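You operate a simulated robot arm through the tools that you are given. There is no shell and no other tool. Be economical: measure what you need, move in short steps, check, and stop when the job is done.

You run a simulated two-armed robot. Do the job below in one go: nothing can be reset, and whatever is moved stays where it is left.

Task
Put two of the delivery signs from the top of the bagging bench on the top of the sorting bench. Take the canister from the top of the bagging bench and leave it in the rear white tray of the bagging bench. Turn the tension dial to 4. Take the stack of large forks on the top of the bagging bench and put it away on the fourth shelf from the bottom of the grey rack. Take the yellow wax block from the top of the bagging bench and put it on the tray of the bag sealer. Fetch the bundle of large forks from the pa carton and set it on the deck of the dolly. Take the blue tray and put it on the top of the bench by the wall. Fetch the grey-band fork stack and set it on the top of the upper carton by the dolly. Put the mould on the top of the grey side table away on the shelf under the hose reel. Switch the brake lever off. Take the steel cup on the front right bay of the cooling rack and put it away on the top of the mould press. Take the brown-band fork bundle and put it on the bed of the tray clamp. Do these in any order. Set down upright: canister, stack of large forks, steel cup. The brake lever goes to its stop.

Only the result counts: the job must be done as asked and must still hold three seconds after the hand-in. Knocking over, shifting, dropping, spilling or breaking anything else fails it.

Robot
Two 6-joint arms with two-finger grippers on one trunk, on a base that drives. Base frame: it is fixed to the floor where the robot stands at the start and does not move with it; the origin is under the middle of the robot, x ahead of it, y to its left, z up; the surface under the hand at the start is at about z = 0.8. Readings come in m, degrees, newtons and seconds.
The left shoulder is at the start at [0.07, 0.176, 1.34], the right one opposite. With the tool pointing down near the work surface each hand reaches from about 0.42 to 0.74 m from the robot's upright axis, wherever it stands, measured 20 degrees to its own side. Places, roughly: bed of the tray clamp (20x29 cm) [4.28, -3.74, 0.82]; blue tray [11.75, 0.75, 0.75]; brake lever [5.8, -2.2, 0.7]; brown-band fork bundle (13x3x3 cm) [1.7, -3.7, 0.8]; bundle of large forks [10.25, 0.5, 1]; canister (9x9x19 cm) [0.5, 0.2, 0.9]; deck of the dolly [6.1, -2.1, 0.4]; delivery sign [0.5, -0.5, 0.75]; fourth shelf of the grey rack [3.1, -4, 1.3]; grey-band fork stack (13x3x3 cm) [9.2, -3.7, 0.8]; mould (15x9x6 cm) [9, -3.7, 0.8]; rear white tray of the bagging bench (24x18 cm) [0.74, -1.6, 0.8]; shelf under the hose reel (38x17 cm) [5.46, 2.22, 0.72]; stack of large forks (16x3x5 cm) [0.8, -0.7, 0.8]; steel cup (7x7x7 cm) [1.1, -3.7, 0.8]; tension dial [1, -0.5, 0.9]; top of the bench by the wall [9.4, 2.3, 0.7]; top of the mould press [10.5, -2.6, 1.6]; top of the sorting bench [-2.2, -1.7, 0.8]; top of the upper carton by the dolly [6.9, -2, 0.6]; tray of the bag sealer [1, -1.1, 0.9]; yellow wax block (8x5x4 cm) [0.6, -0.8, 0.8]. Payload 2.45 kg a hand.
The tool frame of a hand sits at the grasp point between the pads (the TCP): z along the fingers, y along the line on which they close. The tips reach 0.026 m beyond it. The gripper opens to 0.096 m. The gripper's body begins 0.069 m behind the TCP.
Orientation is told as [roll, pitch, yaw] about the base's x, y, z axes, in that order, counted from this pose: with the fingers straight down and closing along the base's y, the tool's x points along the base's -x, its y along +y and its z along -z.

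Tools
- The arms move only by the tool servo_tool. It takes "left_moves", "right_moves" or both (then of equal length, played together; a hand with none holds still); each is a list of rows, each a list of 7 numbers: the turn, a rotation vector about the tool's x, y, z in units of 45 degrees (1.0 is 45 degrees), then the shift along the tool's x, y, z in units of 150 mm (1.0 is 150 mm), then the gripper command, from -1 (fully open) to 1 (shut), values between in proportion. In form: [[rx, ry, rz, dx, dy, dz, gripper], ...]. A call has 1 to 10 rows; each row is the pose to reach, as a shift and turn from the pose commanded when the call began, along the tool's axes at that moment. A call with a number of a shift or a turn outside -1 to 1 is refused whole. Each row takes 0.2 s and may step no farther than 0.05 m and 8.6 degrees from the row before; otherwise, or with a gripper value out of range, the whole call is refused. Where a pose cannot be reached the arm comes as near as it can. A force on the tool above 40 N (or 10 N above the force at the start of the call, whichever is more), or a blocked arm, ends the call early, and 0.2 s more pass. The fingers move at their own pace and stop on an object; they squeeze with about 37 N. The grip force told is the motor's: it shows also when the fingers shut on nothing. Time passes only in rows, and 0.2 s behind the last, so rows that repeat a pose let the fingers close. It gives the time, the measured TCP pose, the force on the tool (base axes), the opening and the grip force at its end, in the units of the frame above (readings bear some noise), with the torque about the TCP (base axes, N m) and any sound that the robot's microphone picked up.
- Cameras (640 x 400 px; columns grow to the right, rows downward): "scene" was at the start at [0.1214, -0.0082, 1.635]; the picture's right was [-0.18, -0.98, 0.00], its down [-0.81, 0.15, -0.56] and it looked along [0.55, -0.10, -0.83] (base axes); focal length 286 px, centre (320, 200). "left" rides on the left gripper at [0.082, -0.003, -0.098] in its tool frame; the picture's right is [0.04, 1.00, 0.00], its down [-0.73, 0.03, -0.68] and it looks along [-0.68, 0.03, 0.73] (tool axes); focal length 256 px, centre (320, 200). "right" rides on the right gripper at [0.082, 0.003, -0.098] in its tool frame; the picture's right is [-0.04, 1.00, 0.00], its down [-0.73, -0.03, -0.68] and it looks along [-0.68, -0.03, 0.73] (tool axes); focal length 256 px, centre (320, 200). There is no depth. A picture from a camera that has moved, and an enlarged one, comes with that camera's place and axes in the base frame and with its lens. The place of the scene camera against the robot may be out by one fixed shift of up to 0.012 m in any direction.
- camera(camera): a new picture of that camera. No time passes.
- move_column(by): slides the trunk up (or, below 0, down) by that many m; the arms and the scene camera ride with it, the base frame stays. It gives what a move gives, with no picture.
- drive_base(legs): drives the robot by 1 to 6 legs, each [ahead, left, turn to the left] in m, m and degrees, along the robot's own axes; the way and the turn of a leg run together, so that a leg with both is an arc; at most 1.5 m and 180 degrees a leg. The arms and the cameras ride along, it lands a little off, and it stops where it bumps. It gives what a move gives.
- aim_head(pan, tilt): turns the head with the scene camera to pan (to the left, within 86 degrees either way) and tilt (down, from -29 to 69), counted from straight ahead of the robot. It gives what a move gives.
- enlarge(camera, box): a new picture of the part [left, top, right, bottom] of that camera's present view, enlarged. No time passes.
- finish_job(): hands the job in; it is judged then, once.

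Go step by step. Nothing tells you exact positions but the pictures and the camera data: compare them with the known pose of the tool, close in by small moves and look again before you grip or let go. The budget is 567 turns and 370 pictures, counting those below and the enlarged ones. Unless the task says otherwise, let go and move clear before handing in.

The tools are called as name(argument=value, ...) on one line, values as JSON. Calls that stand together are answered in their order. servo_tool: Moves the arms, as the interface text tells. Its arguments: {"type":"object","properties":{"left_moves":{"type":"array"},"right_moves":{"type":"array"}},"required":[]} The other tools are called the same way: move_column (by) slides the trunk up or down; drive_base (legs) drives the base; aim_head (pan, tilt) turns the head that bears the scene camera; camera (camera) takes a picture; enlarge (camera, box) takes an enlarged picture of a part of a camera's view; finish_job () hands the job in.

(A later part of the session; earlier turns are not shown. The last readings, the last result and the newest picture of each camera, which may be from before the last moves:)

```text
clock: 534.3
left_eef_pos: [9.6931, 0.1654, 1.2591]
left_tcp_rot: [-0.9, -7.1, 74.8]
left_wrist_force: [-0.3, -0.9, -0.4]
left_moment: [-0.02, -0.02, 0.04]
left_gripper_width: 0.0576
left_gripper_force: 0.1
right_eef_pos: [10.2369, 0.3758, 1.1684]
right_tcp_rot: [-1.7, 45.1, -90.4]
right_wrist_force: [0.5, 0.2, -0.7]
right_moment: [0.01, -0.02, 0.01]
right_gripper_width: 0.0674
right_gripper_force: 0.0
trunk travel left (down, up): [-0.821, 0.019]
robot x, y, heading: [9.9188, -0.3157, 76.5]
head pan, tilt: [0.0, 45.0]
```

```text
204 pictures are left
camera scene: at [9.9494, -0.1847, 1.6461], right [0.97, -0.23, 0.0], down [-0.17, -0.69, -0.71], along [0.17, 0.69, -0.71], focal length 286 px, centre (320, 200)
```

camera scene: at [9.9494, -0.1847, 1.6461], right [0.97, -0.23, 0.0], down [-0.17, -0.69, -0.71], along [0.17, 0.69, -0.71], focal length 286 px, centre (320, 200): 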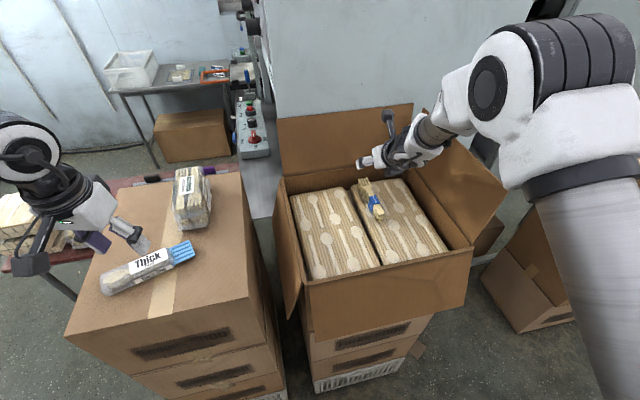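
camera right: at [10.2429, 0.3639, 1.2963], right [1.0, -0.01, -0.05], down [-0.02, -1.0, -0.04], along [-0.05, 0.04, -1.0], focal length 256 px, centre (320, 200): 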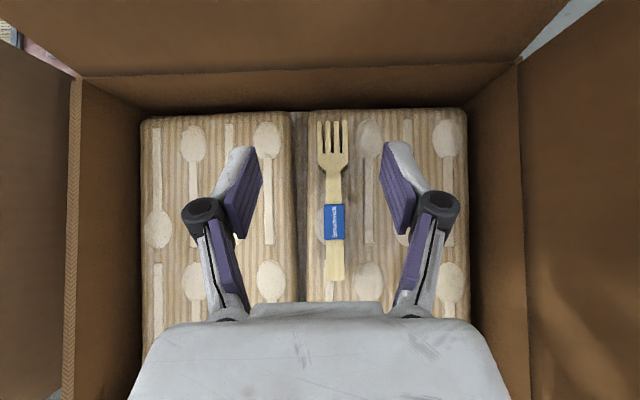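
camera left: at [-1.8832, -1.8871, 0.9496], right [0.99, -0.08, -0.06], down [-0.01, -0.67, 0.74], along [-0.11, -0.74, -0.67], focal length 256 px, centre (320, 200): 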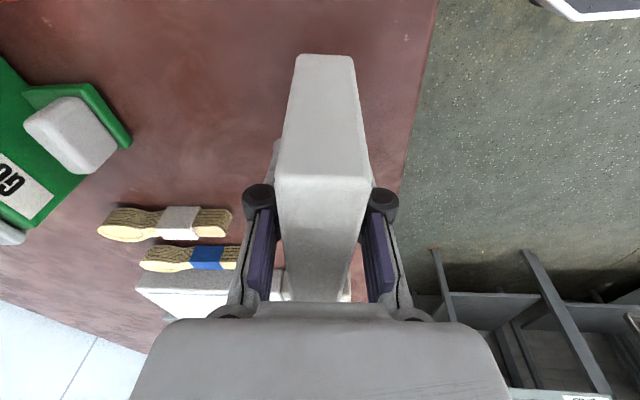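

servo_tool(right_moves=[[0, 0, 0, -0.15, 0.03, 0.15, -0.4], [0, 0, 0, -0.3, 0.045, 0.3, -0.4], [0, 0, 0, -0.45, 0.045, 0.45, -0.4], [0, 0, 0, -0.6, 0.045, 0.6, -0.4], [0, 0, 0, -0.69, 0.045, 0.69, -0.4], [0, 0, 0, -0.69, 0.045, 0.69, -0.4]])

camera(camera="right")

camera(camera="scene")

```text
clock: 535.7
left_eef_pos: [9.6926, 0.1629, 1.2603]
left_tcp_rot: [-1.0, -7.2, 74.6]
left_wrist_force: [0.3, -0.5, -0.3]
left_moment: [0.03, -0.04, -0.01]
left_gripper_width: 0.0577
left_gripper_force: 0.0
right_eef_pos: [10.2394, 0.3772, 1.0261]
right_tcp_rot: [-1.6, 45.5, -90.2]
right_wrist_force: [0.2, 4.3, 14.2]
right_moment: [0.2, -0.58, 0.13]
right_gripper_width: 0.0695
right_gripper_force: 2.1
trunk travel left (down, up): [-0.821, 0.019]
robot x, y, heading: [9.917, -0.3202, 76.3]
head pan, tilt: [0.0, 45.0]
```

```text
203 pictures are left
camera right: at [10.2456, 0.3644, 1.1537], right [1.0, -0.01, -0.05], down [-0.01, -1.0, -0.05], along [-0.05, 0.05, -1.0], focal length 256 px, centre (320, 200)
```

right: 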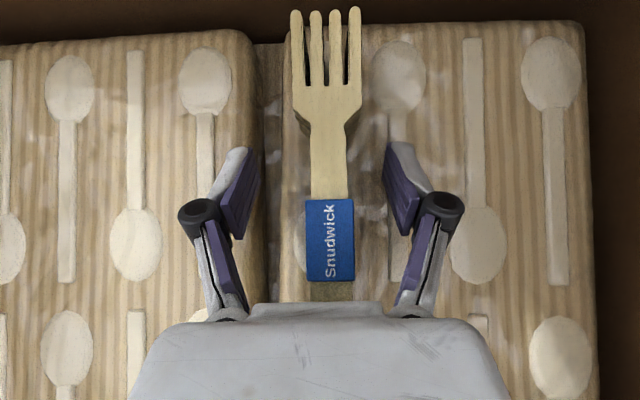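

```text
202 pictures are left
camera scene: at [9.9481, -0.1857, 1.6465], right [0.97, -0.23, 0.0], down [-0.17, -0.69, -0.71], along [0.17, 0.69, -0.71], focal length 286 px, centre (320, 200)
```

scene: 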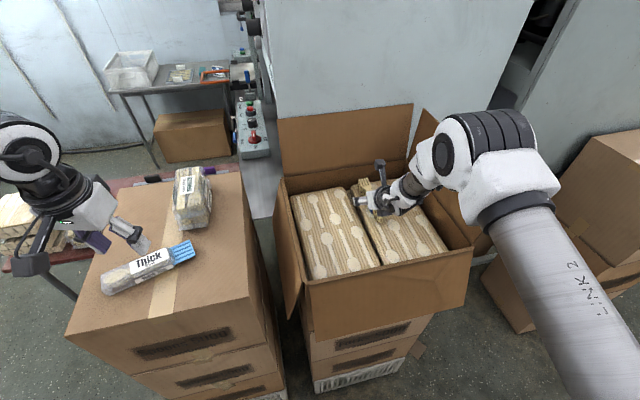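

servo_tool(right_moves=[[0, 0, 0, 0.02, 0.03, -0.02, -0.4], [0, 0, 0, 0.02, 0.03, -0.02, 1], [0, 0, 0, 0.02, 0.03, -0.02, 1], [0, 0, 0, 0.02, 0.03, -0.02, 1]])

servo_tool(right_moves=[[0, 0, 0, 0.15, 0, -0.15, 1], [0, 0, 0, 0.3, 0, -0.3, 1], [0, 0, 0, 0.5, 0, -0.5, 1], [0, 0, 0, 0.7, 0, -0.7, 1], [0, 0, 0, 0.9, 0, -0.9, 1]])

servo_tool(right_moves=[[0, 0, 0, 0.2, 0, -0.2, 1], [0, 0, 0, 0.4, 0, -0.4, 1], [0, 0, 0, 0.6, 0, -0.6, 1]])

camera(camera="right")

camera(camera="scene")

```text
clock: 536.7
left_eef_pos: [9.6929, 0.1631, 1.2607]
left_tcp_rot: [-1.0, -7.2, 74.6]
left_wrist_force: [0.5, 0.5, 0.3]
left_moment: [-0.04, 0.01, -0.02]
left_gripper_width: 0.0576
left_gripper_force: 0.0
right_eef_pos: [10.2464, 0.3741, 1.0303]
right_tcp_rot: [-1.7, 45.3, -90.3]
right_wrist_force: [5.2, -4.9, 14.9]
right_moment: [0.06, -0.32, -0.23]
right_gripper_width: 0.0166
right_gripper_force: 37.4
trunk travel left (down, up): [-0.821, 0.019]
robot x, y, heading: [9.9226, -0.3179, 76.5]
head pan, tilt: [0.0, 45.0]
```

```text
clock: 537.9
left_eef_pos: [9.6928, 0.1627, 1.2595]
left_tcp_rot: [-0.9, -7.3, 74.6]
left_wrist_force: [-0.6, 0.2, -0.2]
left_moment: [0.04, 0.01, 0.0]
left_gripper_width: 0.0574
left_gripper_force: 0.1
right_eef_pos: [10.2492, 0.376, 1.2192]
right_tcp_rot: [-1.6, 45.2, -90.1]
right_wrist_force: [-0.2, 0.1, 0.1]
right_moment: [0.02, -0.01, -0.01]
right_gripper_width: 0.0168
right_gripper_force: 37.4
trunk travel left (down, up): [-0.821, 0.019]
robot x, y, heading: [9.918, -0.3195, 76.4]
head pan, tilt: [0.0, 45.0]
```

```text
clock: 538.7
left_eef_pos: [9.6928, 0.1646, 1.2579]
left_tcp_rot: [-0.9, -7.2, 74.7]
left_wrist_force: [0.8, 0.3, -1.0]
left_moment: [-0.02, -0.01, -0.01]
left_gripper_width: 0.0575
left_gripper_force: 0.1
right_eef_pos: [10.2515, 0.376, 1.3459]
right_tcp_rot: [-1.8, 45.1, -90.4]
right_wrist_force: [0.0, 0.3, -0.3]
right_moment: [-0.03, 0.0, 0.04]
right_gripper_width: 0.0167
right_gripper_force: 37.1
trunk travel left (down, up): [-0.821, 0.019]
robot x, y, heading: [9.9185, -0.319, 76.5]
head pan, tilt: [0.0, 45.0]
```

```text
201 pictures are left
camera right: at [10.2581, 0.3634, 1.4733], right [1.0, -0.01, -0.05], down [-0.02, -1.0, -0.04], along [-0.05, 0.04, -1.0], focal length 256 px, centre (320, 200)
```

right: 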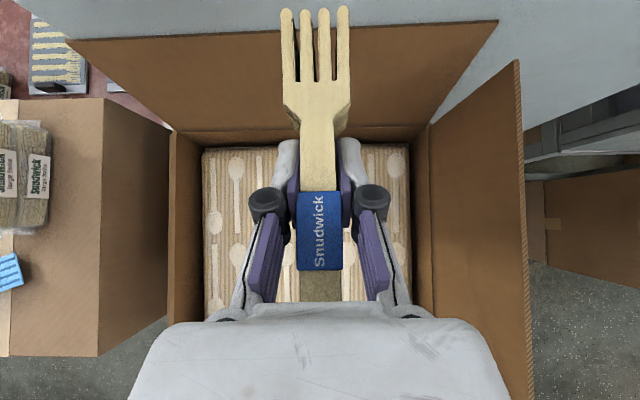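

```text
200 pictures are left
camera scene: at [9.9497, -0.1849, 1.6461], right [0.97, -0.23, 0.0], down [-0.17, -0.69, -0.71], along [0.17, 0.69, -0.71], focal length 286 px, centre (320, 200)
```

scene: 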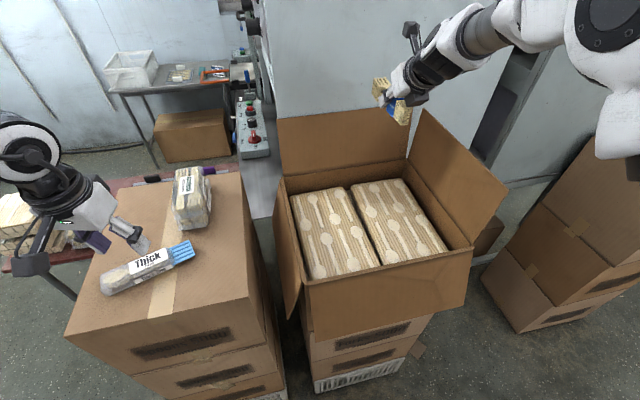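

Forks held. Back out and drive down the aisle to the dolly.

drive_base(legs=[[-0.285, -0.209, 0], [0, 0, 103.5], [0, -0.27, 0]])

aim_head(pan=0, tilt=15)

camera(camera="scene")

```text
clock: 546.8
left_eef_pos: [9.6358, -0.6969, 1.2581]
left_tcp_rot: [-1.0, -7.1, 176.4]
left_wrist_force: [0.5, 0.1, -0.6]
left_moment: [0.03, -0.02, -0.01]
left_gripper_width: 0.0575
left_gripper_force: 0.1
right_eef_pos: [9.3157, -0.1927, 1.3454]
right_tcp_rot: [-1.5, 45.1, 11.6]
right_wrist_force: [0.2, 0.7, -0.6]
right_moment: [0.0, -0.04, 0.02]
right_gripper_width: 0.0167
right_gripper_force: 36.8
trunk travel left (down, up): [-0.821, 0.019]
robot x, y, heading: [10.0615, -0.3758, 178.3]
head pan, tilt: [0.0, 45.0]
```

```text
clock: 547.7
left_eef_pos: [9.6373, -0.6935, 1.2598]
left_tcp_rot: [-0.8, -7.1, 176.5]
left_wrist_force: [-0.6, -0.5, 0.2]
left_moment: [0.03, 0.02, 0.01]
left_gripper_width: 0.0578
left_gripper_force: 0.0
right_eef_pos: [9.316, -0.1902, 1.3458]
right_tcp_rot: [-1.7, 45.1, 11.5]
right_wrist_force: [-0.2, -0.6, 0.0]
right_moment: [0.0, -0.01, -0.01]
right_gripper_width: 0.0166
right_gripper_force: 37.0
trunk travel left (down, up): [-0.821, 0.019]
robot x, y, heading: [10.0641, -0.3758, 178.3]
head pan, tilt: [0.0, 15.0]
```

```text
199 pictures are left
camera scene: at [9.9203, -0.365, 1.6928], right [0.03, 1.0, 0.0], down [0.26, -0.01, -0.97], along [-0.97, 0.03, -0.26], focal length 286 px, centre (320, 200)
```

scene: 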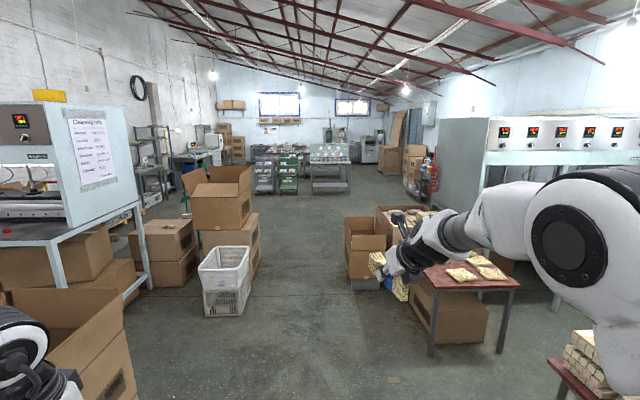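

drive_base(legs=[[0, 0.07, 1.7], [1.5, 0, 0], [1.5, 0, 0], [1.5, 0, 0], [0.4, 0, 0]])

camera(camera="scene")

```text
clock: 572.0
left_eef_pos: [4.7246, -0.8054, 1.2592]
left_tcp_rot: [-0.9, -7.2, 178.8]
left_wrist_force: [1.2, 0.1, 0.6]
left_moment: [0.01, -0.01, 0.02]
left_gripper_width: 0.0576
left_gripper_force: 0.1
right_eef_pos: [4.3827, -0.3149, 1.346]
right_tcp_rot: [-1.7, 45.2, 13.9]
right_wrist_force: [0.0, -0.1, 0.2]
right_moment: [0.0, -0.01, 0.0]
right_gripper_width: 0.0165
right_gripper_force: 37.6
trunk travel left (down, up): [-0.821, 0.019]
robot x, y, heading: [5.1366, -0.4673, -179.8]
head pan, tilt: [0.0, 15.0]
```

```text
198 pictures are left
camera scene: at [4.9947, -0.4655, 1.6932], right [-0.01, 1.0, 0.0], down [0.26, 0.0, -0.97], along [-0.97, -0.01, -0.26], focal length 286 px, centre (320, 200)
```

scene: 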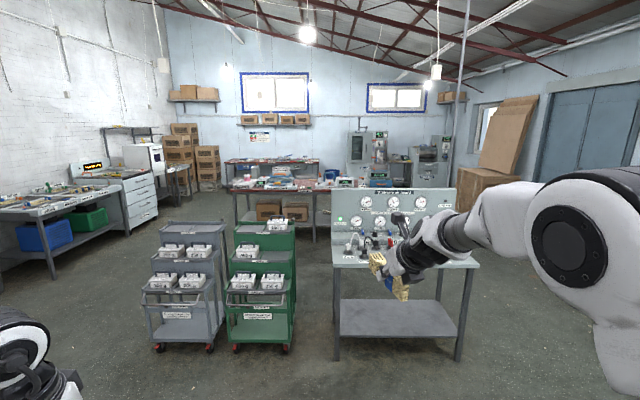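

drive_base(legs=[[0.25, 0, 0], [0, 1.5, 0], [0, 0.1, 0], [0, 0, 179.8]])

aim_head(pan=0, tilt=35)

camera(camera="scene")

```text
clock: 589.0
left_eef_pos: [5.3145, -1.7508, 1.2587]
left_tcp_rot: [-0.9, -7.1, -1.7]
left_wrist_force: [-0.5, 0.5, -0.6]
left_moment: [-0.02, 0.0, 0.01]
left_gripper_width: 0.0576
left_gripper_force: 0.1
right_eef_pos: [5.6505, -2.244, 1.3455]
right_tcp_rot: [-1.7, 45.1, -166.7]
right_wrist_force: [-0.3, -0.6, -0.9]
right_moment: [0.03, 0.04, -0.01]
right_gripper_width: 0.0164
right_gripper_force: 37.2
trunk travel left (down, up): [-0.821, 0.019]
robot x, y, heading: [4.8974, -2.0815, -0.2]
head pan, tilt: [0.0, 15.0]
```

```text
clock: 589.8
left_eef_pos: [5.3136, -1.7493, 1.2593]
left_tcp_rot: [-0.9, -7.1, -1.8]
left_wrist_force: [0.2, -0.3, 0.6]
left_moment: [-0.01, 0.01, -0.03]
left_gripper_width: 0.0576
left_gripper_force: 0.1
right_eef_pos: [5.6501, -2.2444, 1.3458]
right_tcp_rot: [-1.8, 45.1, -166.7]
right_wrist_force: [-0.5, 0.1, -1.0]
right_moment: [-0.01, 0.03, -0.02]
right_gripper_width: 0.0165
right_gripper_force: 37.1
trunk travel left (down, up): [-0.821, 0.019]
robot x, y, heading: [4.8979, -2.0832, -0.1]
head pan, tilt: [0.0, 35.0]
```

```text
197 pictures are left
camera scene: at [5.0376, -2.078, 1.661], right [0.0, -1.0, 0.0], down [-0.57, 0.0, -0.82], along [0.82, 0.0, -0.57], focal length 286 px, centre (320, 200)
```

scene: 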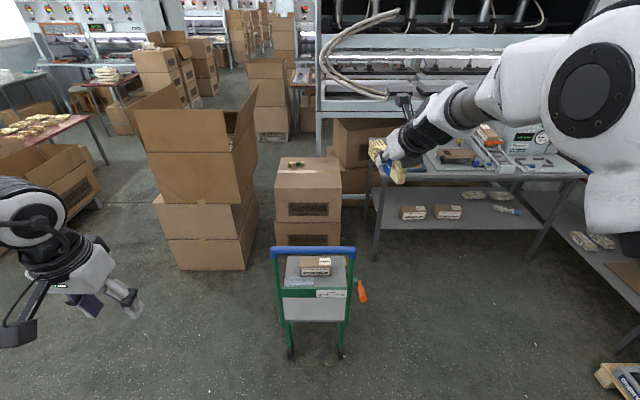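

enlarge(camera="scene", box=[240, 140, 420, 370])

```text
1.74 times, centred on (330, 255) of scene
camera zoom: at [5.0376, -2.078, 1.661], right [0.0, -1.0, 0.0], down [-0.57, 0.0, -0.82], along [0.82, 0.0, -0.57], focal length 498 px, centre (303, 104)
```

zoom: 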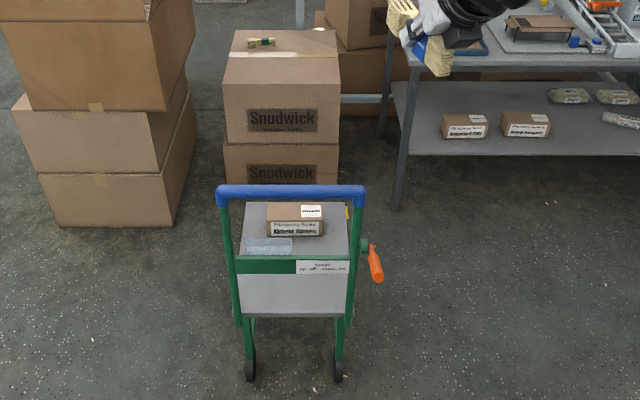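

enlarge(camera="scene", box=[265, 240, 385, 320])

```text
5.00 times, centred on (325, 280) of scene
camera zoom: at [5.0376, -2.078, 1.661], right [0.0, -1.0, 0.0], down [-0.57, 0.0, -0.82], along [0.82, 0.0, -0.57], focal length 1432 px, centre (295, -200)
```

zoom: 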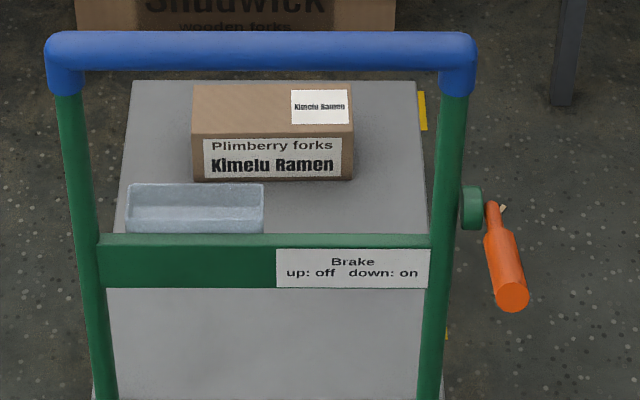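

Brake: up = off. For the forks I'll approach the dolly's deck from its −y side with the trunk lowered. Drive there.

drive_base(legs=[[0, -0.78, 0], [0, 0, 76.8], [0.13, -0.55, 0]])

aim_head(pan=-15, tilt=45)

camera(camera="scene")

```text
clock: 600.2
left_eef_pos: [5.2365, -2.382, 1.2589]
left_tcp_rot: [-0.9, -7.1, 75.2]
left_wrist_force: [0.3, 0.0, 0.0]
left_moment: [0.03, -0.02, 0.02]
left_gripper_width: 0.0577
left_gripper_force: 0.1
right_eef_pos: [5.7933, -2.1651, 1.3465]
right_tcp_rot: [-1.6, 45.1, -89.6]
right_wrist_force: [-0.3, -0.5, -0.4]
right_moment: [0.0, 0.0, -0.04]
right_gripper_width: 0.0166
right_gripper_force: 36.9
trunk travel left (down, up): [-0.821, 0.019]
robot x, y, heading: [5.4674, -2.8608, 77.3]
head pan, tilt: [0.0, 35.0]
```

```text
clock: 601.0
left_eef_pos: [5.2393, -2.3824, 1.2588]
left_tcp_rot: [-0.9, -7.1, 75.3]
left_wrist_force: [1.2, 0.4, -0.2]
left_moment: [-0.01, 0.03, 0.0]
left_gripper_width: 0.0576
left_gripper_force: 0.0
right_eef_pos: [5.7952, -2.1641, 1.3458]
right_tcp_rot: [-1.7, 45.1, -89.7]
right_wrist_force: [0.7, -0.4, 0.1]
right_moment: [0.03, 0.04, 0.02]
right_gripper_width: 0.0166
right_gripper_force: 37.3
trunk travel left (down, up): [-0.821, 0.019]
robot x, y, heading: [5.4734, -2.8646, 76.9]
head pan, tilt: [-15.0, 45.0]
```

```text
194 pictures are left
camera scene: at [5.5203, -2.736, 1.6461], right [0.88, -0.47, 0.0], down [-0.33, -0.62, -0.71], along [0.33, 0.63, -0.71], focal length 286 px, centre (320, 200)
```

scene: 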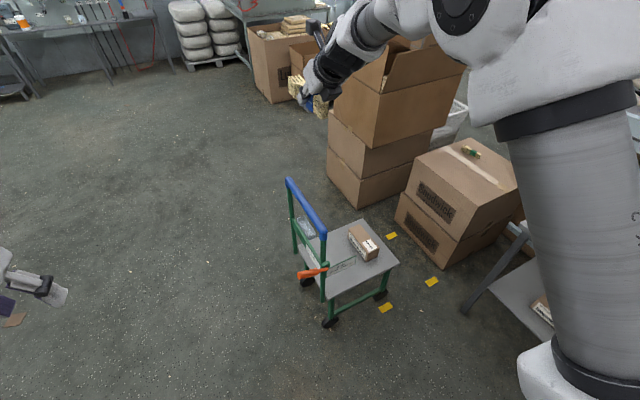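

enlarge(camera="scene", box=[270, 165, 420, 335])

```text
2.35 times, centred on (345, 250) of scene
camera zoom: at [5.5203, -2.736, 1.6461], right [0.88, -0.47, 0.0], down [-0.33, -0.62, -0.71], along [0.33, 0.63, -0.71], focal length 674 px, centre (261, 82)
```

zoom: 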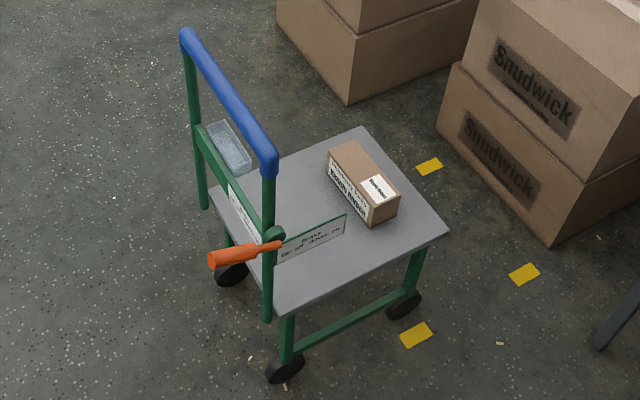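

drive_base(legs=[[0.101, -0.151, 0]])

move_column(by=-0.5)

camera(camera="scene")

camera(camera="right")

```text
clock: 602.5
left_eef_pos: [5.4032, -2.3189, 1.2582]
left_tcp_rot: [-1.1, -7.2, 75.3]
left_wrist_force: [-0.7, 0.7, -0.5]
left_moment: [0.03, -0.02, -0.04]
left_gripper_width: 0.0578
left_gripper_force: 0.1
right_eef_pos: [5.9605, -2.1015, 1.3479]
right_tcp_rot: [-1.4, 45.2, -89.3]
right_wrist_force: [-0.3, 0.4, -0.6]
right_moment: [-0.03, -0.02, -0.01]
right_gripper_width: 0.0165
right_gripper_force: 37.3
trunk travel left (down, up): [-0.821, 0.019]
robot x, y, heading: [5.6385, -2.7927, 77.4]
head pan, tilt: [-15.0, 45.0]
```

```text
refused: -0.5 is not a number from -0.4 to 0.4
```

```text
192 pictures are left
camera scene: at [5.684, -2.6731, 1.6464], right [0.88, -0.47, 0.0], down [-0.33, -0.62, -0.71], along [0.33, 0.63, -0.71], focal length 286 px, centre (320, 200)
```

scene: 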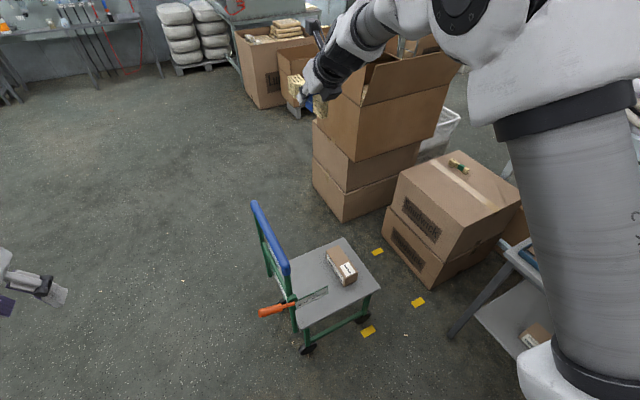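

```text
191 pictures are left
camera right: at [5.9659, -2.1136, 1.4747], right [1.0, 0.0, -0.05], down [0.0, -1.0, -0.04], along [-0.05, 0.04, -1.0], focal length 256 px, centre (320, 200)
```

right: 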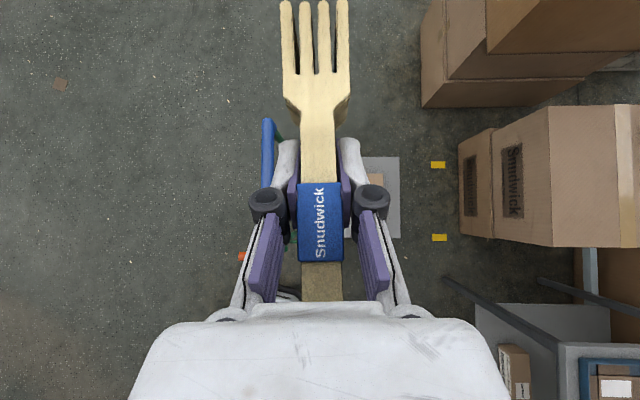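

move_column(by=-0.4)

camera(camera="scene")

camera(camera="right")

```text
clock: 606.4
left_eef_pos: [5.4076, -2.3178, 0.8591]
left_tcp_rot: [-0.8, -7.2, 75.2]
left_wrist_force: [0.8, -1.1, -0.2]
left_moment: [-0.02, 0.0, -0.02]
left_gripper_width: 0.0577
left_gripper_force: 0.0
right_eef_pos: [5.9634, -2.0991, 0.9458]
right_tcp_rot: [-1.7, 45.1, -89.6]
right_wrist_force: [-0.2, 0.5, -0.6]
right_moment: [0.01, 0.01, -0.02]
right_gripper_width: 0.0167
right_gripper_force: 36.9
trunk travel left (down, up): [-0.421, 0.419]
robot x, y, heading: [5.6379, -2.7988, 77.3]
head pan, tilt: [-15.0, 45.0]
```

```text
190 pictures are left
camera scene: at [5.6883, -2.6716, 1.2461], right [0.88, -0.47, 0.0], down [-0.33, -0.62, -0.71], along [0.33, 0.62, -0.71], focal length 286 px, centre (320, 200)
```

scene: 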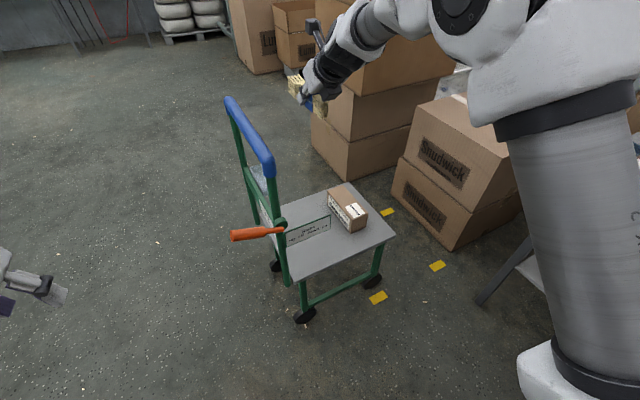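

```text
189 pictures are left
camera right: at [5.9697, -2.1122, 1.0731], right [1.0, 0.0, -0.05], down [0.0, -1.0, -0.04], along [-0.05, 0.04, -1.0], focal length 256 px, centre (320, 200)
```

right: 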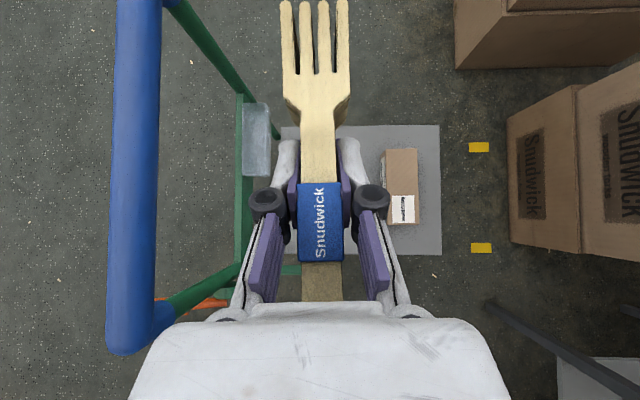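

move_column(by=-0.3)

camera(camera="scene")

camera(camera="right")

```text
clock: 609.4
left_eef_pos: [5.4078, -2.3193, 0.5607]
left_tcp_rot: [-1.0, -7.1, 75.3]
left_wrist_force: [0.4, -0.2, 0.2]
left_moment: [-0.04, 0.03, -0.01]
left_gripper_width: 0.0576
left_gripper_force: 0.0
right_eef_pos: [5.9639, -2.1, 0.6457]
right_tcp_rot: [-1.6, 45.2, -89.6]
right_wrist_force: [0.8, -0.2, -0.4]
right_moment: [-0.01, 0.04, 0.0]
right_gripper_width: 0.0163
right_gripper_force: 36.8
trunk travel left (down, up): [-0.121, 0.719]
robot x, y, heading: [5.6371, -2.7998, 77.3]
head pan, tilt: [-15.0, 45.0]
```

```text
188 pictures are left
camera scene: at [5.6883, -2.6717, 0.9462], right [0.88, -0.47, 0.0], down [-0.33, -0.62, -0.71], along [0.33, 0.62, -0.71], focal length 286 px, centre (320, 200)
```

scene: 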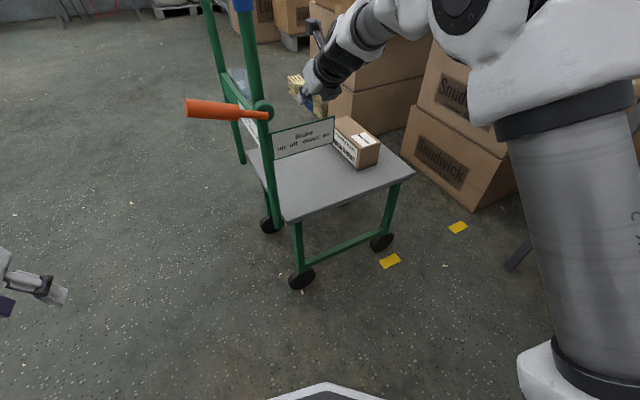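

```text
187 pictures are left
camera right: at [5.9697, -2.1123, 0.7731], right [1.0, 0.0, -0.05], down [0.0, -1.0, -0.04], along [-0.05, 0.04, -1.0], focal length 256 px, centre (320, 200)
```

right: 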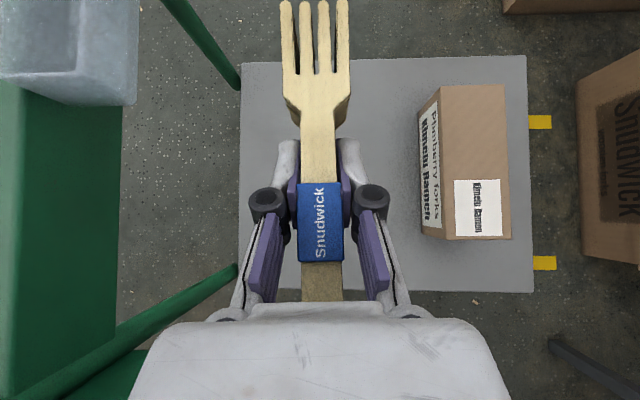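

A small sign plate sits by the upright on this side, so I'll put the forks a bit further along (x≈6.03), clear of plate and box.

servo_tool(right_moves=[[0, 0, 0, -0.05, 0.15, -0.05, 1], [0, 0, 0, -0.1, 0.3, -0.1, 1], [0, 0, 0, -0.14, 0.44, -0.14, 1], [0, 0, 0, -0.14, 0.44, -0.14, 1]])

camera(camera="right")

camera(camera="scene")

```text
clock: 610.4
left_eef_pos: [5.4071, -2.3172, 0.5592]
left_tcp_rot: [-0.9, -7.1, 75.2]
left_wrist_force: [-0.1, -0.2, 0.0]
left_moment: [-0.02, 0.01, 0.03]
left_gripper_width: 0.0576
left_gripper_force: 0.0
right_eef_pos: [6.0311, -2.1298, 0.645]
right_tcp_rot: [-1.6, 45.1, -89.6]
right_wrist_force: [-0.7, -0.3, -1.2]
right_moment: [-0.01, 0.0, -0.02]
right_gripper_width: 0.0164
right_gripper_force: 37.3
trunk travel left (down, up): [-0.121, 0.719]
robot x, y, heading: [5.6379, -2.7981, 77.0]
head pan, tilt: [-15.0, 45.0]
```

```text
186 pictures are left
camera right: at [6.0371, -2.1412, 0.7717], right [1.0, 0.0, -0.05], down [0.0, -1.0, -0.04], along [-0.05, 0.04, -1.0], focal length 256 px, centre (320, 200)
```

right: 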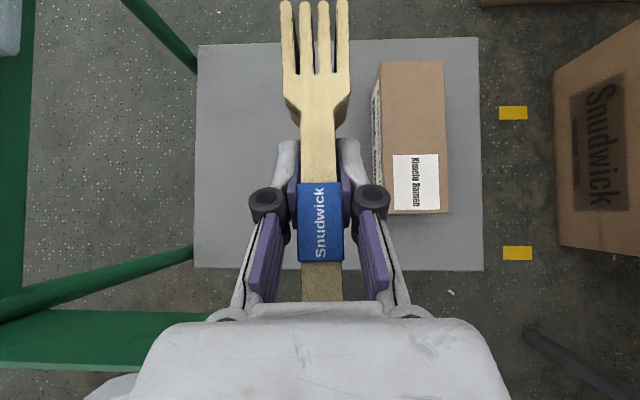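

```text
185 pictures are left
camera scene: at [5.6884, -2.6716, 0.9461], right [0.88, -0.47, 0.0], down [-0.33, -0.63, -0.71], along [0.33, 0.62, -0.71], focal length 286 px, centre (320, 200)
```

scene: 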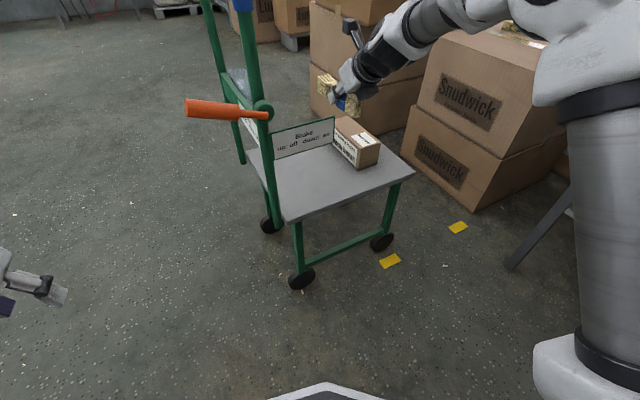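

servo_tool(right_moves=[[0, 0, 0, 0, 0.08, 0, 1], [0, 0, 0, -0.15, 0.08, 0.15, 1], [0, 0, 0, -0.3, 0.08, 0.3, 1], [0, 0, 0, -0.45, 0.08, 0.45, 1], [0, 0, 0, -0.6, 0.08, 0.6, 1], [0, 0, 0, -0.75, 0.08, 0.75, 1], [0, 0, 0, -0.75, 0.08, 0.75, 1]])

camera(camera="right")

camera(camera="scene")

```text
clock: 612.0
left_eef_pos: [5.4063, -2.3182, 0.5588]
left_tcp_rot: [-0.9, -7.2, 75.4]
left_wrist_force: [-0.2, -0.5, 0.5]
left_moment: [-0.01, -0.01, -0.02]
left_gripper_width: 0.0575
left_gripper_force: 0.0
right_eef_pos: [6.0379, -2.1264, 0.4851]
right_tcp_rot: [-1.6, 45.1, -89.6]
right_wrist_force: [-0.8, 0.4, -0.7]
right_moment: [-0.02, 0.0, 0.0]
right_gripper_width: 0.0168
right_gripper_force: 37.4
trunk travel left (down, up): [-0.121, 0.719]
robot x, y, heading: [5.6392, -2.7988, 77.2]
head pan, tilt: [-15.0, 45.0]
```

```text
184 pictures are left
camera right: at [6.0457, -2.1398, 0.6116], right [1.0, 0.0, -0.05], down [0.0, -1.0, -0.04], along [-0.05, 0.04, -1.0], focal length 256 px, centre (320, 200)
```

right: 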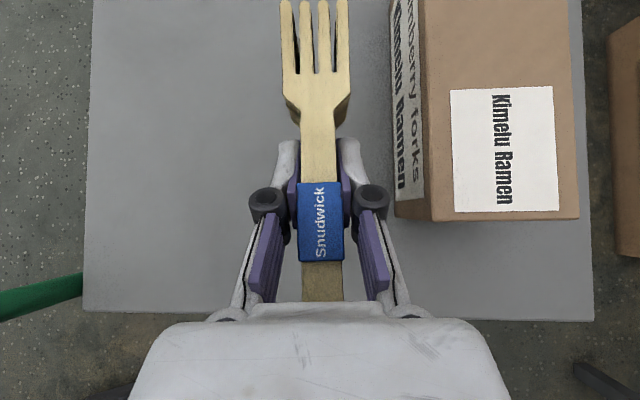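

```text
183 pictures are left
camera scene: at [5.6884, -2.6715, 0.9461], right [0.88, -0.47, 0.0], down [-0.33, -0.63, -0.71], along [0.33, 0.62, -0.71], focal length 286 px, centre (320, 200)
```

scene: 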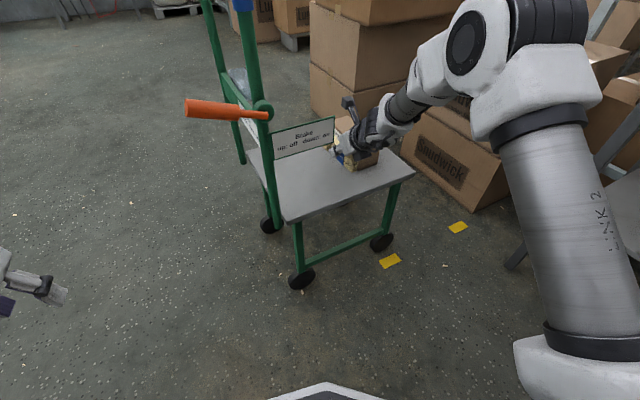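

servo_tool(right_moves=[[0, 0, 0, -0.07, 0, 0.07, 1], [0, 0, 0, -0.14, 0, 0.14, 1], [0, 0, 0, -0.2, 0, 0.2, 1], [0, 0, 0, -0.23, 0, 0.23, 1], [0, 0, 0, -0.25, 0, 0.25, 1]])

```text
clock: 613.1
left_eef_pos: [5.4071, -2.3186, 0.5586]
left_tcp_rot: [-1.0, -7.1, 75.3]
left_wrist_force: [0.2, -0.6, 0.5]
left_moment: [-0.01, -0.01, -0.03]
left_gripper_width: 0.0578
left_gripper_force: 0.0
right_eef_pos: [6.039, -2.1272, 0.4312]
right_tcp_rot: [-1.7, 45.2, -89.7]
right_wrist_force: [0.1, -0.3, -0.7]
right_moment: [-0.01, 0.0, 0.01]
right_gripper_width: 0.0166
right_gripper_force: 36.9
trunk travel left (down, up): [-0.121, 0.719]
robot x, y, heading: [5.6407, -2.7985, 77.0]
head pan, tilt: [-15.0, 45.0]
```

servo_tool(right_moves=[[0, 0, 0, -0.025, 0, 0.025, 1], [0, 0, 0, -0.05, 0, 0.05, 1], [0, 0, 0, -0.075, 0, 0.075, 1], [0, 0, 0, -0.1, 0, 0.1, 1]])

enlarge(camera="scene", box=[260, 80, 440, 220])

```text
clock: 614.0
left_eef_pos: [5.4068, -2.319, 0.5616]
left_tcp_rot: [-1.0, -7.3, 75.3]
left_wrist_force: [-0.4, 0.4, -0.9]
left_moment: [-0.02, 0.02, 0.02]
left_gripper_width: 0.0577
left_gripper_force: 0.1
right_eef_pos: [6.039, -2.1257, 0.4268]
right_tcp_rot: [-1.3, 46.2, -89.3]
right_wrist_force: [0.7, -2.3, 22.2]
right_moment: [-0.75, -0.28, 0.04]
right_gripper_width: 0.0164
right_gripper_force: 37.1
trunk travel left (down, up): [-0.121, 0.719]
robot x, y, heading: [5.6366, -2.7974, 77.0]
head pan, tilt: [-15.0, 45.0]
stopped in row 4 (right hand): the force on the tool passed its limit at 44 N (the readings are from after the stop); the commanded pose is now the measured one
```

```text
2.86 times, centred on (350, 150) of scene
camera zoom: at [5.687, -2.6743, 0.9466], right [0.88, -0.47, 0.0], down [-0.33, -0.62, -0.71], along [0.33, 0.63, -0.7], focal length 818 px, centre (234, 343)
```

zoom: 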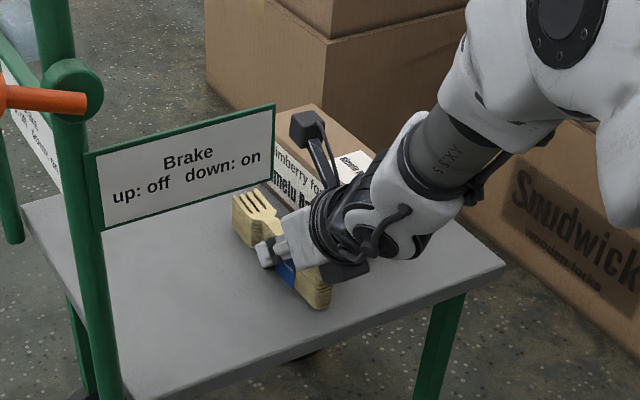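

servo_tool(right_moves=[[0, 0, 0, 0.02, 0, -0.02, 1], [0, 0, 0, 0.02, 0, -0.02, 0.3], [0, 0, 0, 0.02, 0, -0.02, 0.1], [0, 0, 0, 0.02, 0, -0.02, 0.1], [0, 0, 0, 0.12, 0, -0.2, 0.1], [0, 0, 0, 0.25, 0, -0.4, 0.1], [0, 0, 0, 0.4, 0, -0.6, 0.1], [0, 0, 0, 0.55, 0, -0.8, 0.1]])

camera(camera="right")

camera(camera="scene")

```text
clock: 615.8
left_eef_pos: [5.4061, -2.3182, 0.5588]
left_tcp_rot: [-0.9, -7.1, 75.2]
left_wrist_force: [-0.3, -0.9, 0.5]
left_moment: [-0.01, 0.02, 0.02]
left_gripper_width: 0.0577
left_gripper_force: 0.0
right_eef_pos: [6.0425, -2.1539, 0.5643]
right_tcp_rot: [-1.4, 45.7, -89.5]
right_wrist_force: [0.6, 0.5, -0.3]
right_moment: [0.02, -0.02, -0.01]
right_gripper_width: 0.0433
right_gripper_force: 0.1
trunk travel left (down, up): [-0.121, 0.719]
robot x, y, heading: [5.6384, -2.7974, 77.3]
head pan, tilt: [-15.0, 45.0]
```

```text
181 pictures are left
camera right: at [6.0476, -2.1679, 0.6916], right [1.0, 0.0, -0.05], down [0.0, -1.0, -0.05], along [-0.05, 0.05, -1.0], focal length 256 px, centre (320, 200)
```

right: 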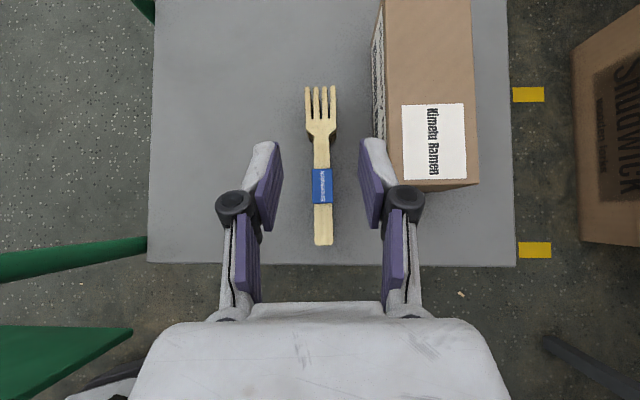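

```text
180 pictures are left
camera scene: at [5.6883, -2.6721, 0.9461], right [0.88, -0.47, 0.0], down [-0.33, -0.62, -0.71], along [0.33, 0.62, -0.71], focal length 286 px, centre (320, 200)
```

scene: 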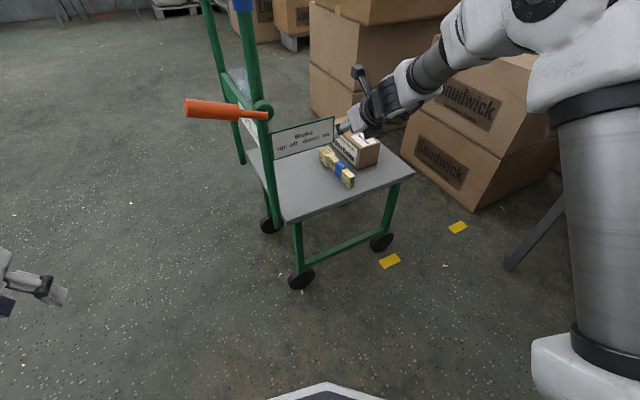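

Forks lie on the deck. Raise the trunk, move around to the −x side of the dolly for the brake lever (lift to "off").

move_column(by=0.4)

drive_base(legs=[[0, 0.9, 0], [0, 0, -90]])

aim_head(pan=0, tilt=30)

camera(camera="scene")

```text
clock: 619.6
left_eef_pos: [5.4076, -2.3165, 0.9591]
left_tcp_rot: [-1.0, -7.0, 75.2]
left_wrist_force: [0.6, 0.0, 0.3]
left_moment: [0.01, -0.02, -0.01]
left_gripper_width: 0.0575
left_gripper_force: 0.0
right_eef_pos: [6.0418, -2.1548, 0.9646]
right_tcp_rot: [-1.5, 45.7, -89.5]
right_wrist_force: [0.1, 1.0, 0.1]
right_moment: [0.03, -0.01, -0.02]
right_gripper_width: 0.0433
right_gripper_force: 0.1
trunk travel left (down, up): [-0.521, 0.319]
robot x, y, heading: [5.636, -2.7953, 77.2]
head pan, tilt: [-15.0, 45.0]
```

```text
clock: 628.1
left_eef_pos: [5.2418, -2.363, 0.9589]
left_tcp_rot: [-0.8, -7.1, -14.5]
left_wrist_force: [0.1, -0.7, 0.1]
left_moment: [0.03, -0.04, -0.01]
left_gripper_width: 0.0576
left_gripper_force: 0.1
right_eef_pos: [5.4083, -2.9954, 0.9625]
right_tcp_rot: [-1.5, 45.7, -179.3]
right_wrist_force: [1.1, 0.1, 0.7]
right_moment: [0.03, 0.0, 0.03]
right_gripper_width: 0.0432
right_gripper_force: 0.1
trunk travel left (down, up): [-0.521, 0.319]
robot x, y, heading: [4.7634, -2.5908, -12.9]
head pan, tilt: [-15.0, 45.0]
```

```text
clock: 628.9
left_eef_pos: [5.2423, -2.3615, 0.9594]
left_tcp_rot: [-0.9, -7.1, -14.5]
left_wrist_force: [0.4, -0.1, 0.0]
left_moment: [-0.04, 0.03, 0.01]
left_gripper_width: 0.0577
left_gripper_force: 0.0
right_eef_pos: [5.4103, -2.9953, 0.9653]
right_tcp_rot: [-1.4, 45.7, -179.2]
right_wrist_force: [-1.3, -0.4, 0.1]
right_moment: [-0.02, 0.01, 0.0]
right_gripper_width: 0.043
right_gripper_force: 0.1
trunk travel left (down, up): [-0.521, 0.319]
robot x, y, heading: [4.7653, -2.5919, -12.8]
head pan, tilt: [0.0, 30.0]
```

```text
179 pictures are left
camera scene: at [4.9013, -2.6205, 1.3687], right [-0.22, -0.98, 0.0], down [-0.49, 0.11, -0.87], along [0.84, -0.19, -0.5], focal length 286 px, centre (320, 200)
```

scene: 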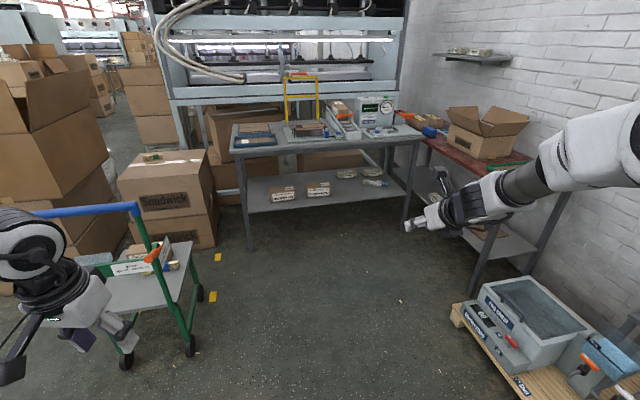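

drive_base(legs=[[0.06, 0.79, 0]])

camera(camera="scene")

camera(camera="right")

```text
clock: 633.2
left_eef_pos: [5.4726, -1.5957, 0.9585]
left_tcp_rot: [-0.9, -7.0, -14.2]
left_wrist_force: [-0.3, 0.4, -0.2]
left_moment: [-0.01, -0.01, -0.02]
left_gripper_width: 0.0574
left_gripper_force: 0.1
right_eef_pos: [5.6423, -2.2281, 0.9645]
right_tcp_rot: [-1.5, 45.7, -179.1]
right_wrist_force: [0.9, 0.5, -1.0]
right_moment: [-0.01, 0.01, 0.03]
right_gripper_width: 0.0434
right_gripper_force: 0.1
trunk travel left (down, up): [-0.521, 0.319]
robot x, y, heading: [4.9985, -1.8315, -12.5]
head pan, tilt: [0.0, 30.0]
```

```text
178 pictures are left
camera scene: at [5.1336, -1.8551, 1.3687], right [-0.22, -0.98, 0.0], down [-0.49, 0.11, -0.87], along [0.85, -0.19, -0.5], focal length 286 px, centre (320, 200)
```

scene: 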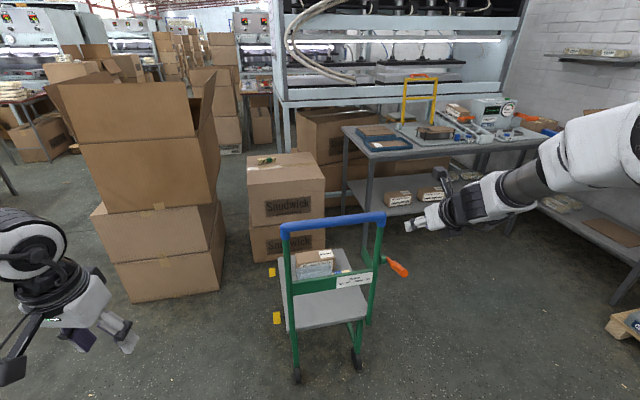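

```text
177 pictures are left
camera right: at [5.629, -2.234, 1.0911], right [0.01, -1.0, -0.05], down [-1.0, -0.01, -0.05], along [0.05, 0.05, -1.0], focal length 256 px, centre (320, 200)
```

right: 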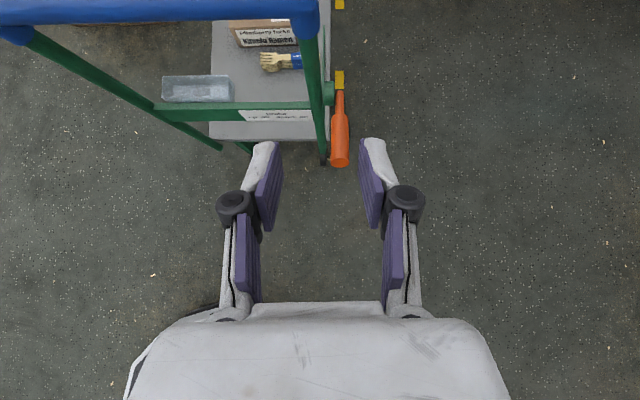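

move_column(by=-0.12)

servo_tool(right_moves=[[0, 0, 0, -0.02, 0.107, 0.2, 0.1], [0, 0, 0, -0.05, 0.107, 0.4, 0.1], [0, 0, 0, -0.08, 0.107, 0.6, 0.1], [0, 0, 0, -0.08, 0.107, 0.6, 0.1]])

camera(camera="right")

camera(camera="scene")

```text
clock: 634.7
left_eef_pos: [5.4723, -1.5965, 0.8385]
left_tcp_rot: [-0.8, -7.0, -14.3]
left_wrist_force: [-0.5, -0.4, 1.0]
left_moment: [0.02, -0.01, 0.0]
left_gripper_width: 0.0575
left_gripper_force: 0.1
right_eef_pos: [5.6431, -2.2281, 0.8436]
right_tcp_rot: [-1.5, 45.6, -179.0]
right_wrist_force: [-1.3, -0.2, 0.1]
right_moment: [-0.01, -0.01, 0.02]
right_gripper_width: 0.043
right_gripper_force: 0.0
trunk travel left (down, up): [-0.401, 0.439]
robot x, y, heading: [4.9966, -1.8339, -12.5]
head pan, tilt: [0.0, 30.0]
```

```text
clock: 635.7
left_eef_pos: [5.4725, -1.5953, 0.8386]
left_tcp_rot: [-0.9, -7.1, -14.2]
left_wrist_force: [-0.5, 0.1, 0.7]
left_moment: [-0.03, -0.01, -0.02]
left_gripper_width: 0.0574
left_gripper_force: 0.0
right_eef_pos: [5.698, -2.24, 0.7737]
right_tcp_rot: [-1.4, 45.9, -179.1]
right_wrist_force: [-0.8, 1.2, 0.5]
right_moment: [-0.04, 0.02, -0.02]
right_gripper_width: 0.043
right_gripper_force: 0.1
trunk travel left (down, up): [-0.401, 0.439]
robot x, y, heading: [4.9958, -1.8286, -12.4]
head pan, tilt: [0.0, 30.0]
```

```text
176 pictures are left
camera right: at [5.6852, -2.2463, 0.9], right [0.01, -1.0, -0.05], down [-1.0, -0.01, -0.05], along [0.05, 0.05, -1.0], focal length 256 px, centre (320, 200)
```

right: 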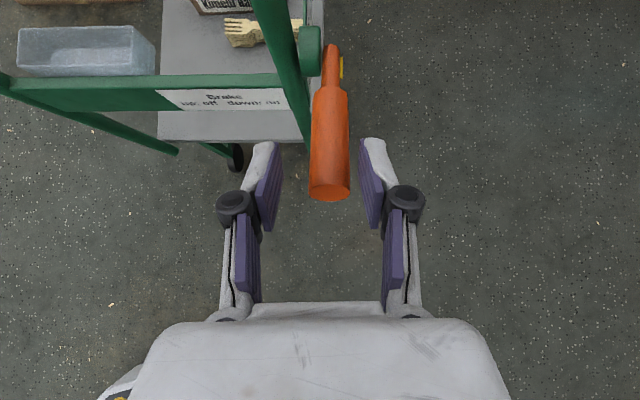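

```text
175 pictures are left
camera scene: at [5.1326, -1.8549, 1.2489], right [-0.22, -0.98, 0.0], down [-0.49, 0.11, -0.87], along [0.85, -0.19, -0.5], focal length 286 px, centre (320, 200)
```

scene: 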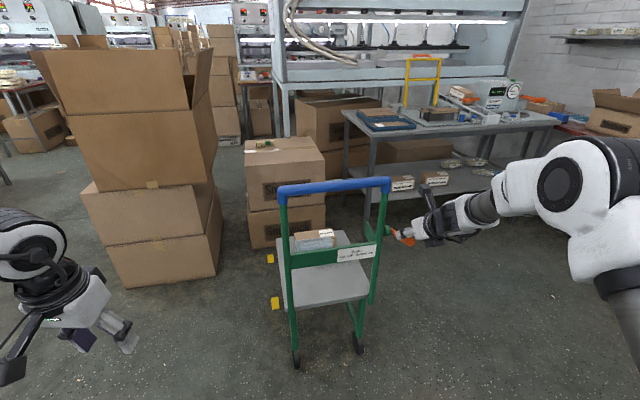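

servo_tool(right_moves=[[0, 0, 0, -0.02, 0.03, 0.12, 0.1], [0, 0, 0, -0.03, 0.03, 0.24, 0.1], [0, 0, 0, -0.03, 0.03, 0.24, 0.1], [0, 0, 0, -0.03, 0.03, 0.24, 1], [0, 0, 0, -0.03, 0.03, 0.24, 1], [0, 0, 0, -0.03, 0.03, 0.24, 1]])

camera(camera="right")

enlarge(camera="scene", box=[340, 170, 500, 280])

```text
clock: 637.1
left_eef_pos: [5.4731, -1.595, 0.8392]
left_tcp_rot: [-0.8, -7.1, -14.2]
left_wrist_force: [0.4, 0.6, 0.0]
left_moment: [-0.03, -0.02, 0.02]
left_gripper_width: 0.0577
left_gripper_force: 0.0
right_eef_pos: [5.7212, -2.246, 0.7443]
right_tcp_rot: [-1.5, 45.8, -179.1]
right_wrist_force: [1.1, -8.1, 3.3]
right_moment: [-0.65, -0.15, -1.51]
right_gripper_width: 0.0258
right_gripper_force: 45.1
trunk travel left (down, up): [-0.401, 0.439]
robot x, y, heading: [4.9984, -1.8315, -12.4]
head pan, tilt: [0.0, 30.0]
```

```text
174 pictures are left
camera right: at [5.7079, -2.2514, 0.871], right [0.01, -1.0, -0.05], down [-1.0, 0.0, -0.05], along [0.05, 0.05, -1.0], focal length 256 px, centre (320, 200)
```

right: 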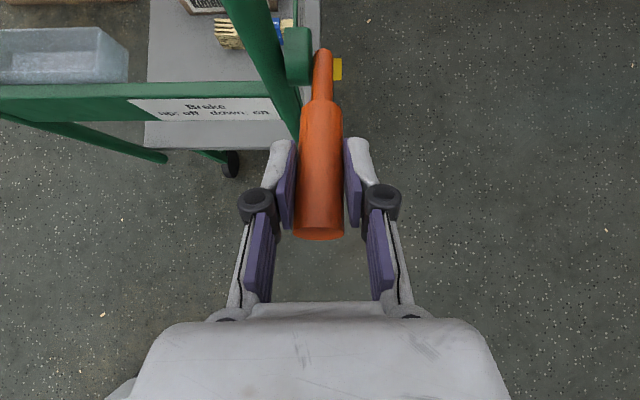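

```text
3.64 times, centred on (420, 225) of scene
camera zoom: at [5.1332, -1.8562, 1.2488], right [-0.22, -0.98, 0.0], down [-0.49, 0.11, -0.87], along [0.85, -0.19, -0.5], focal length 1042 px, centre (-44, 109)
```

zoom: 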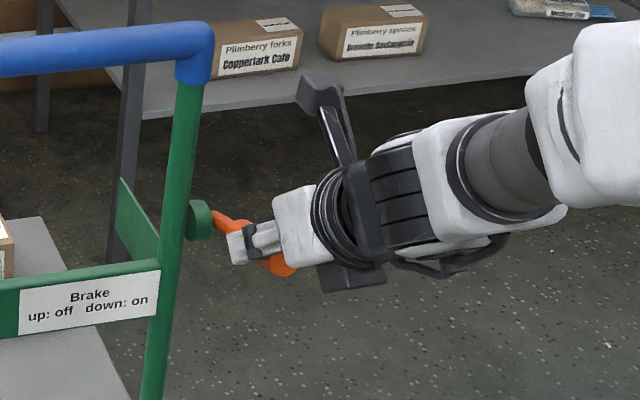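

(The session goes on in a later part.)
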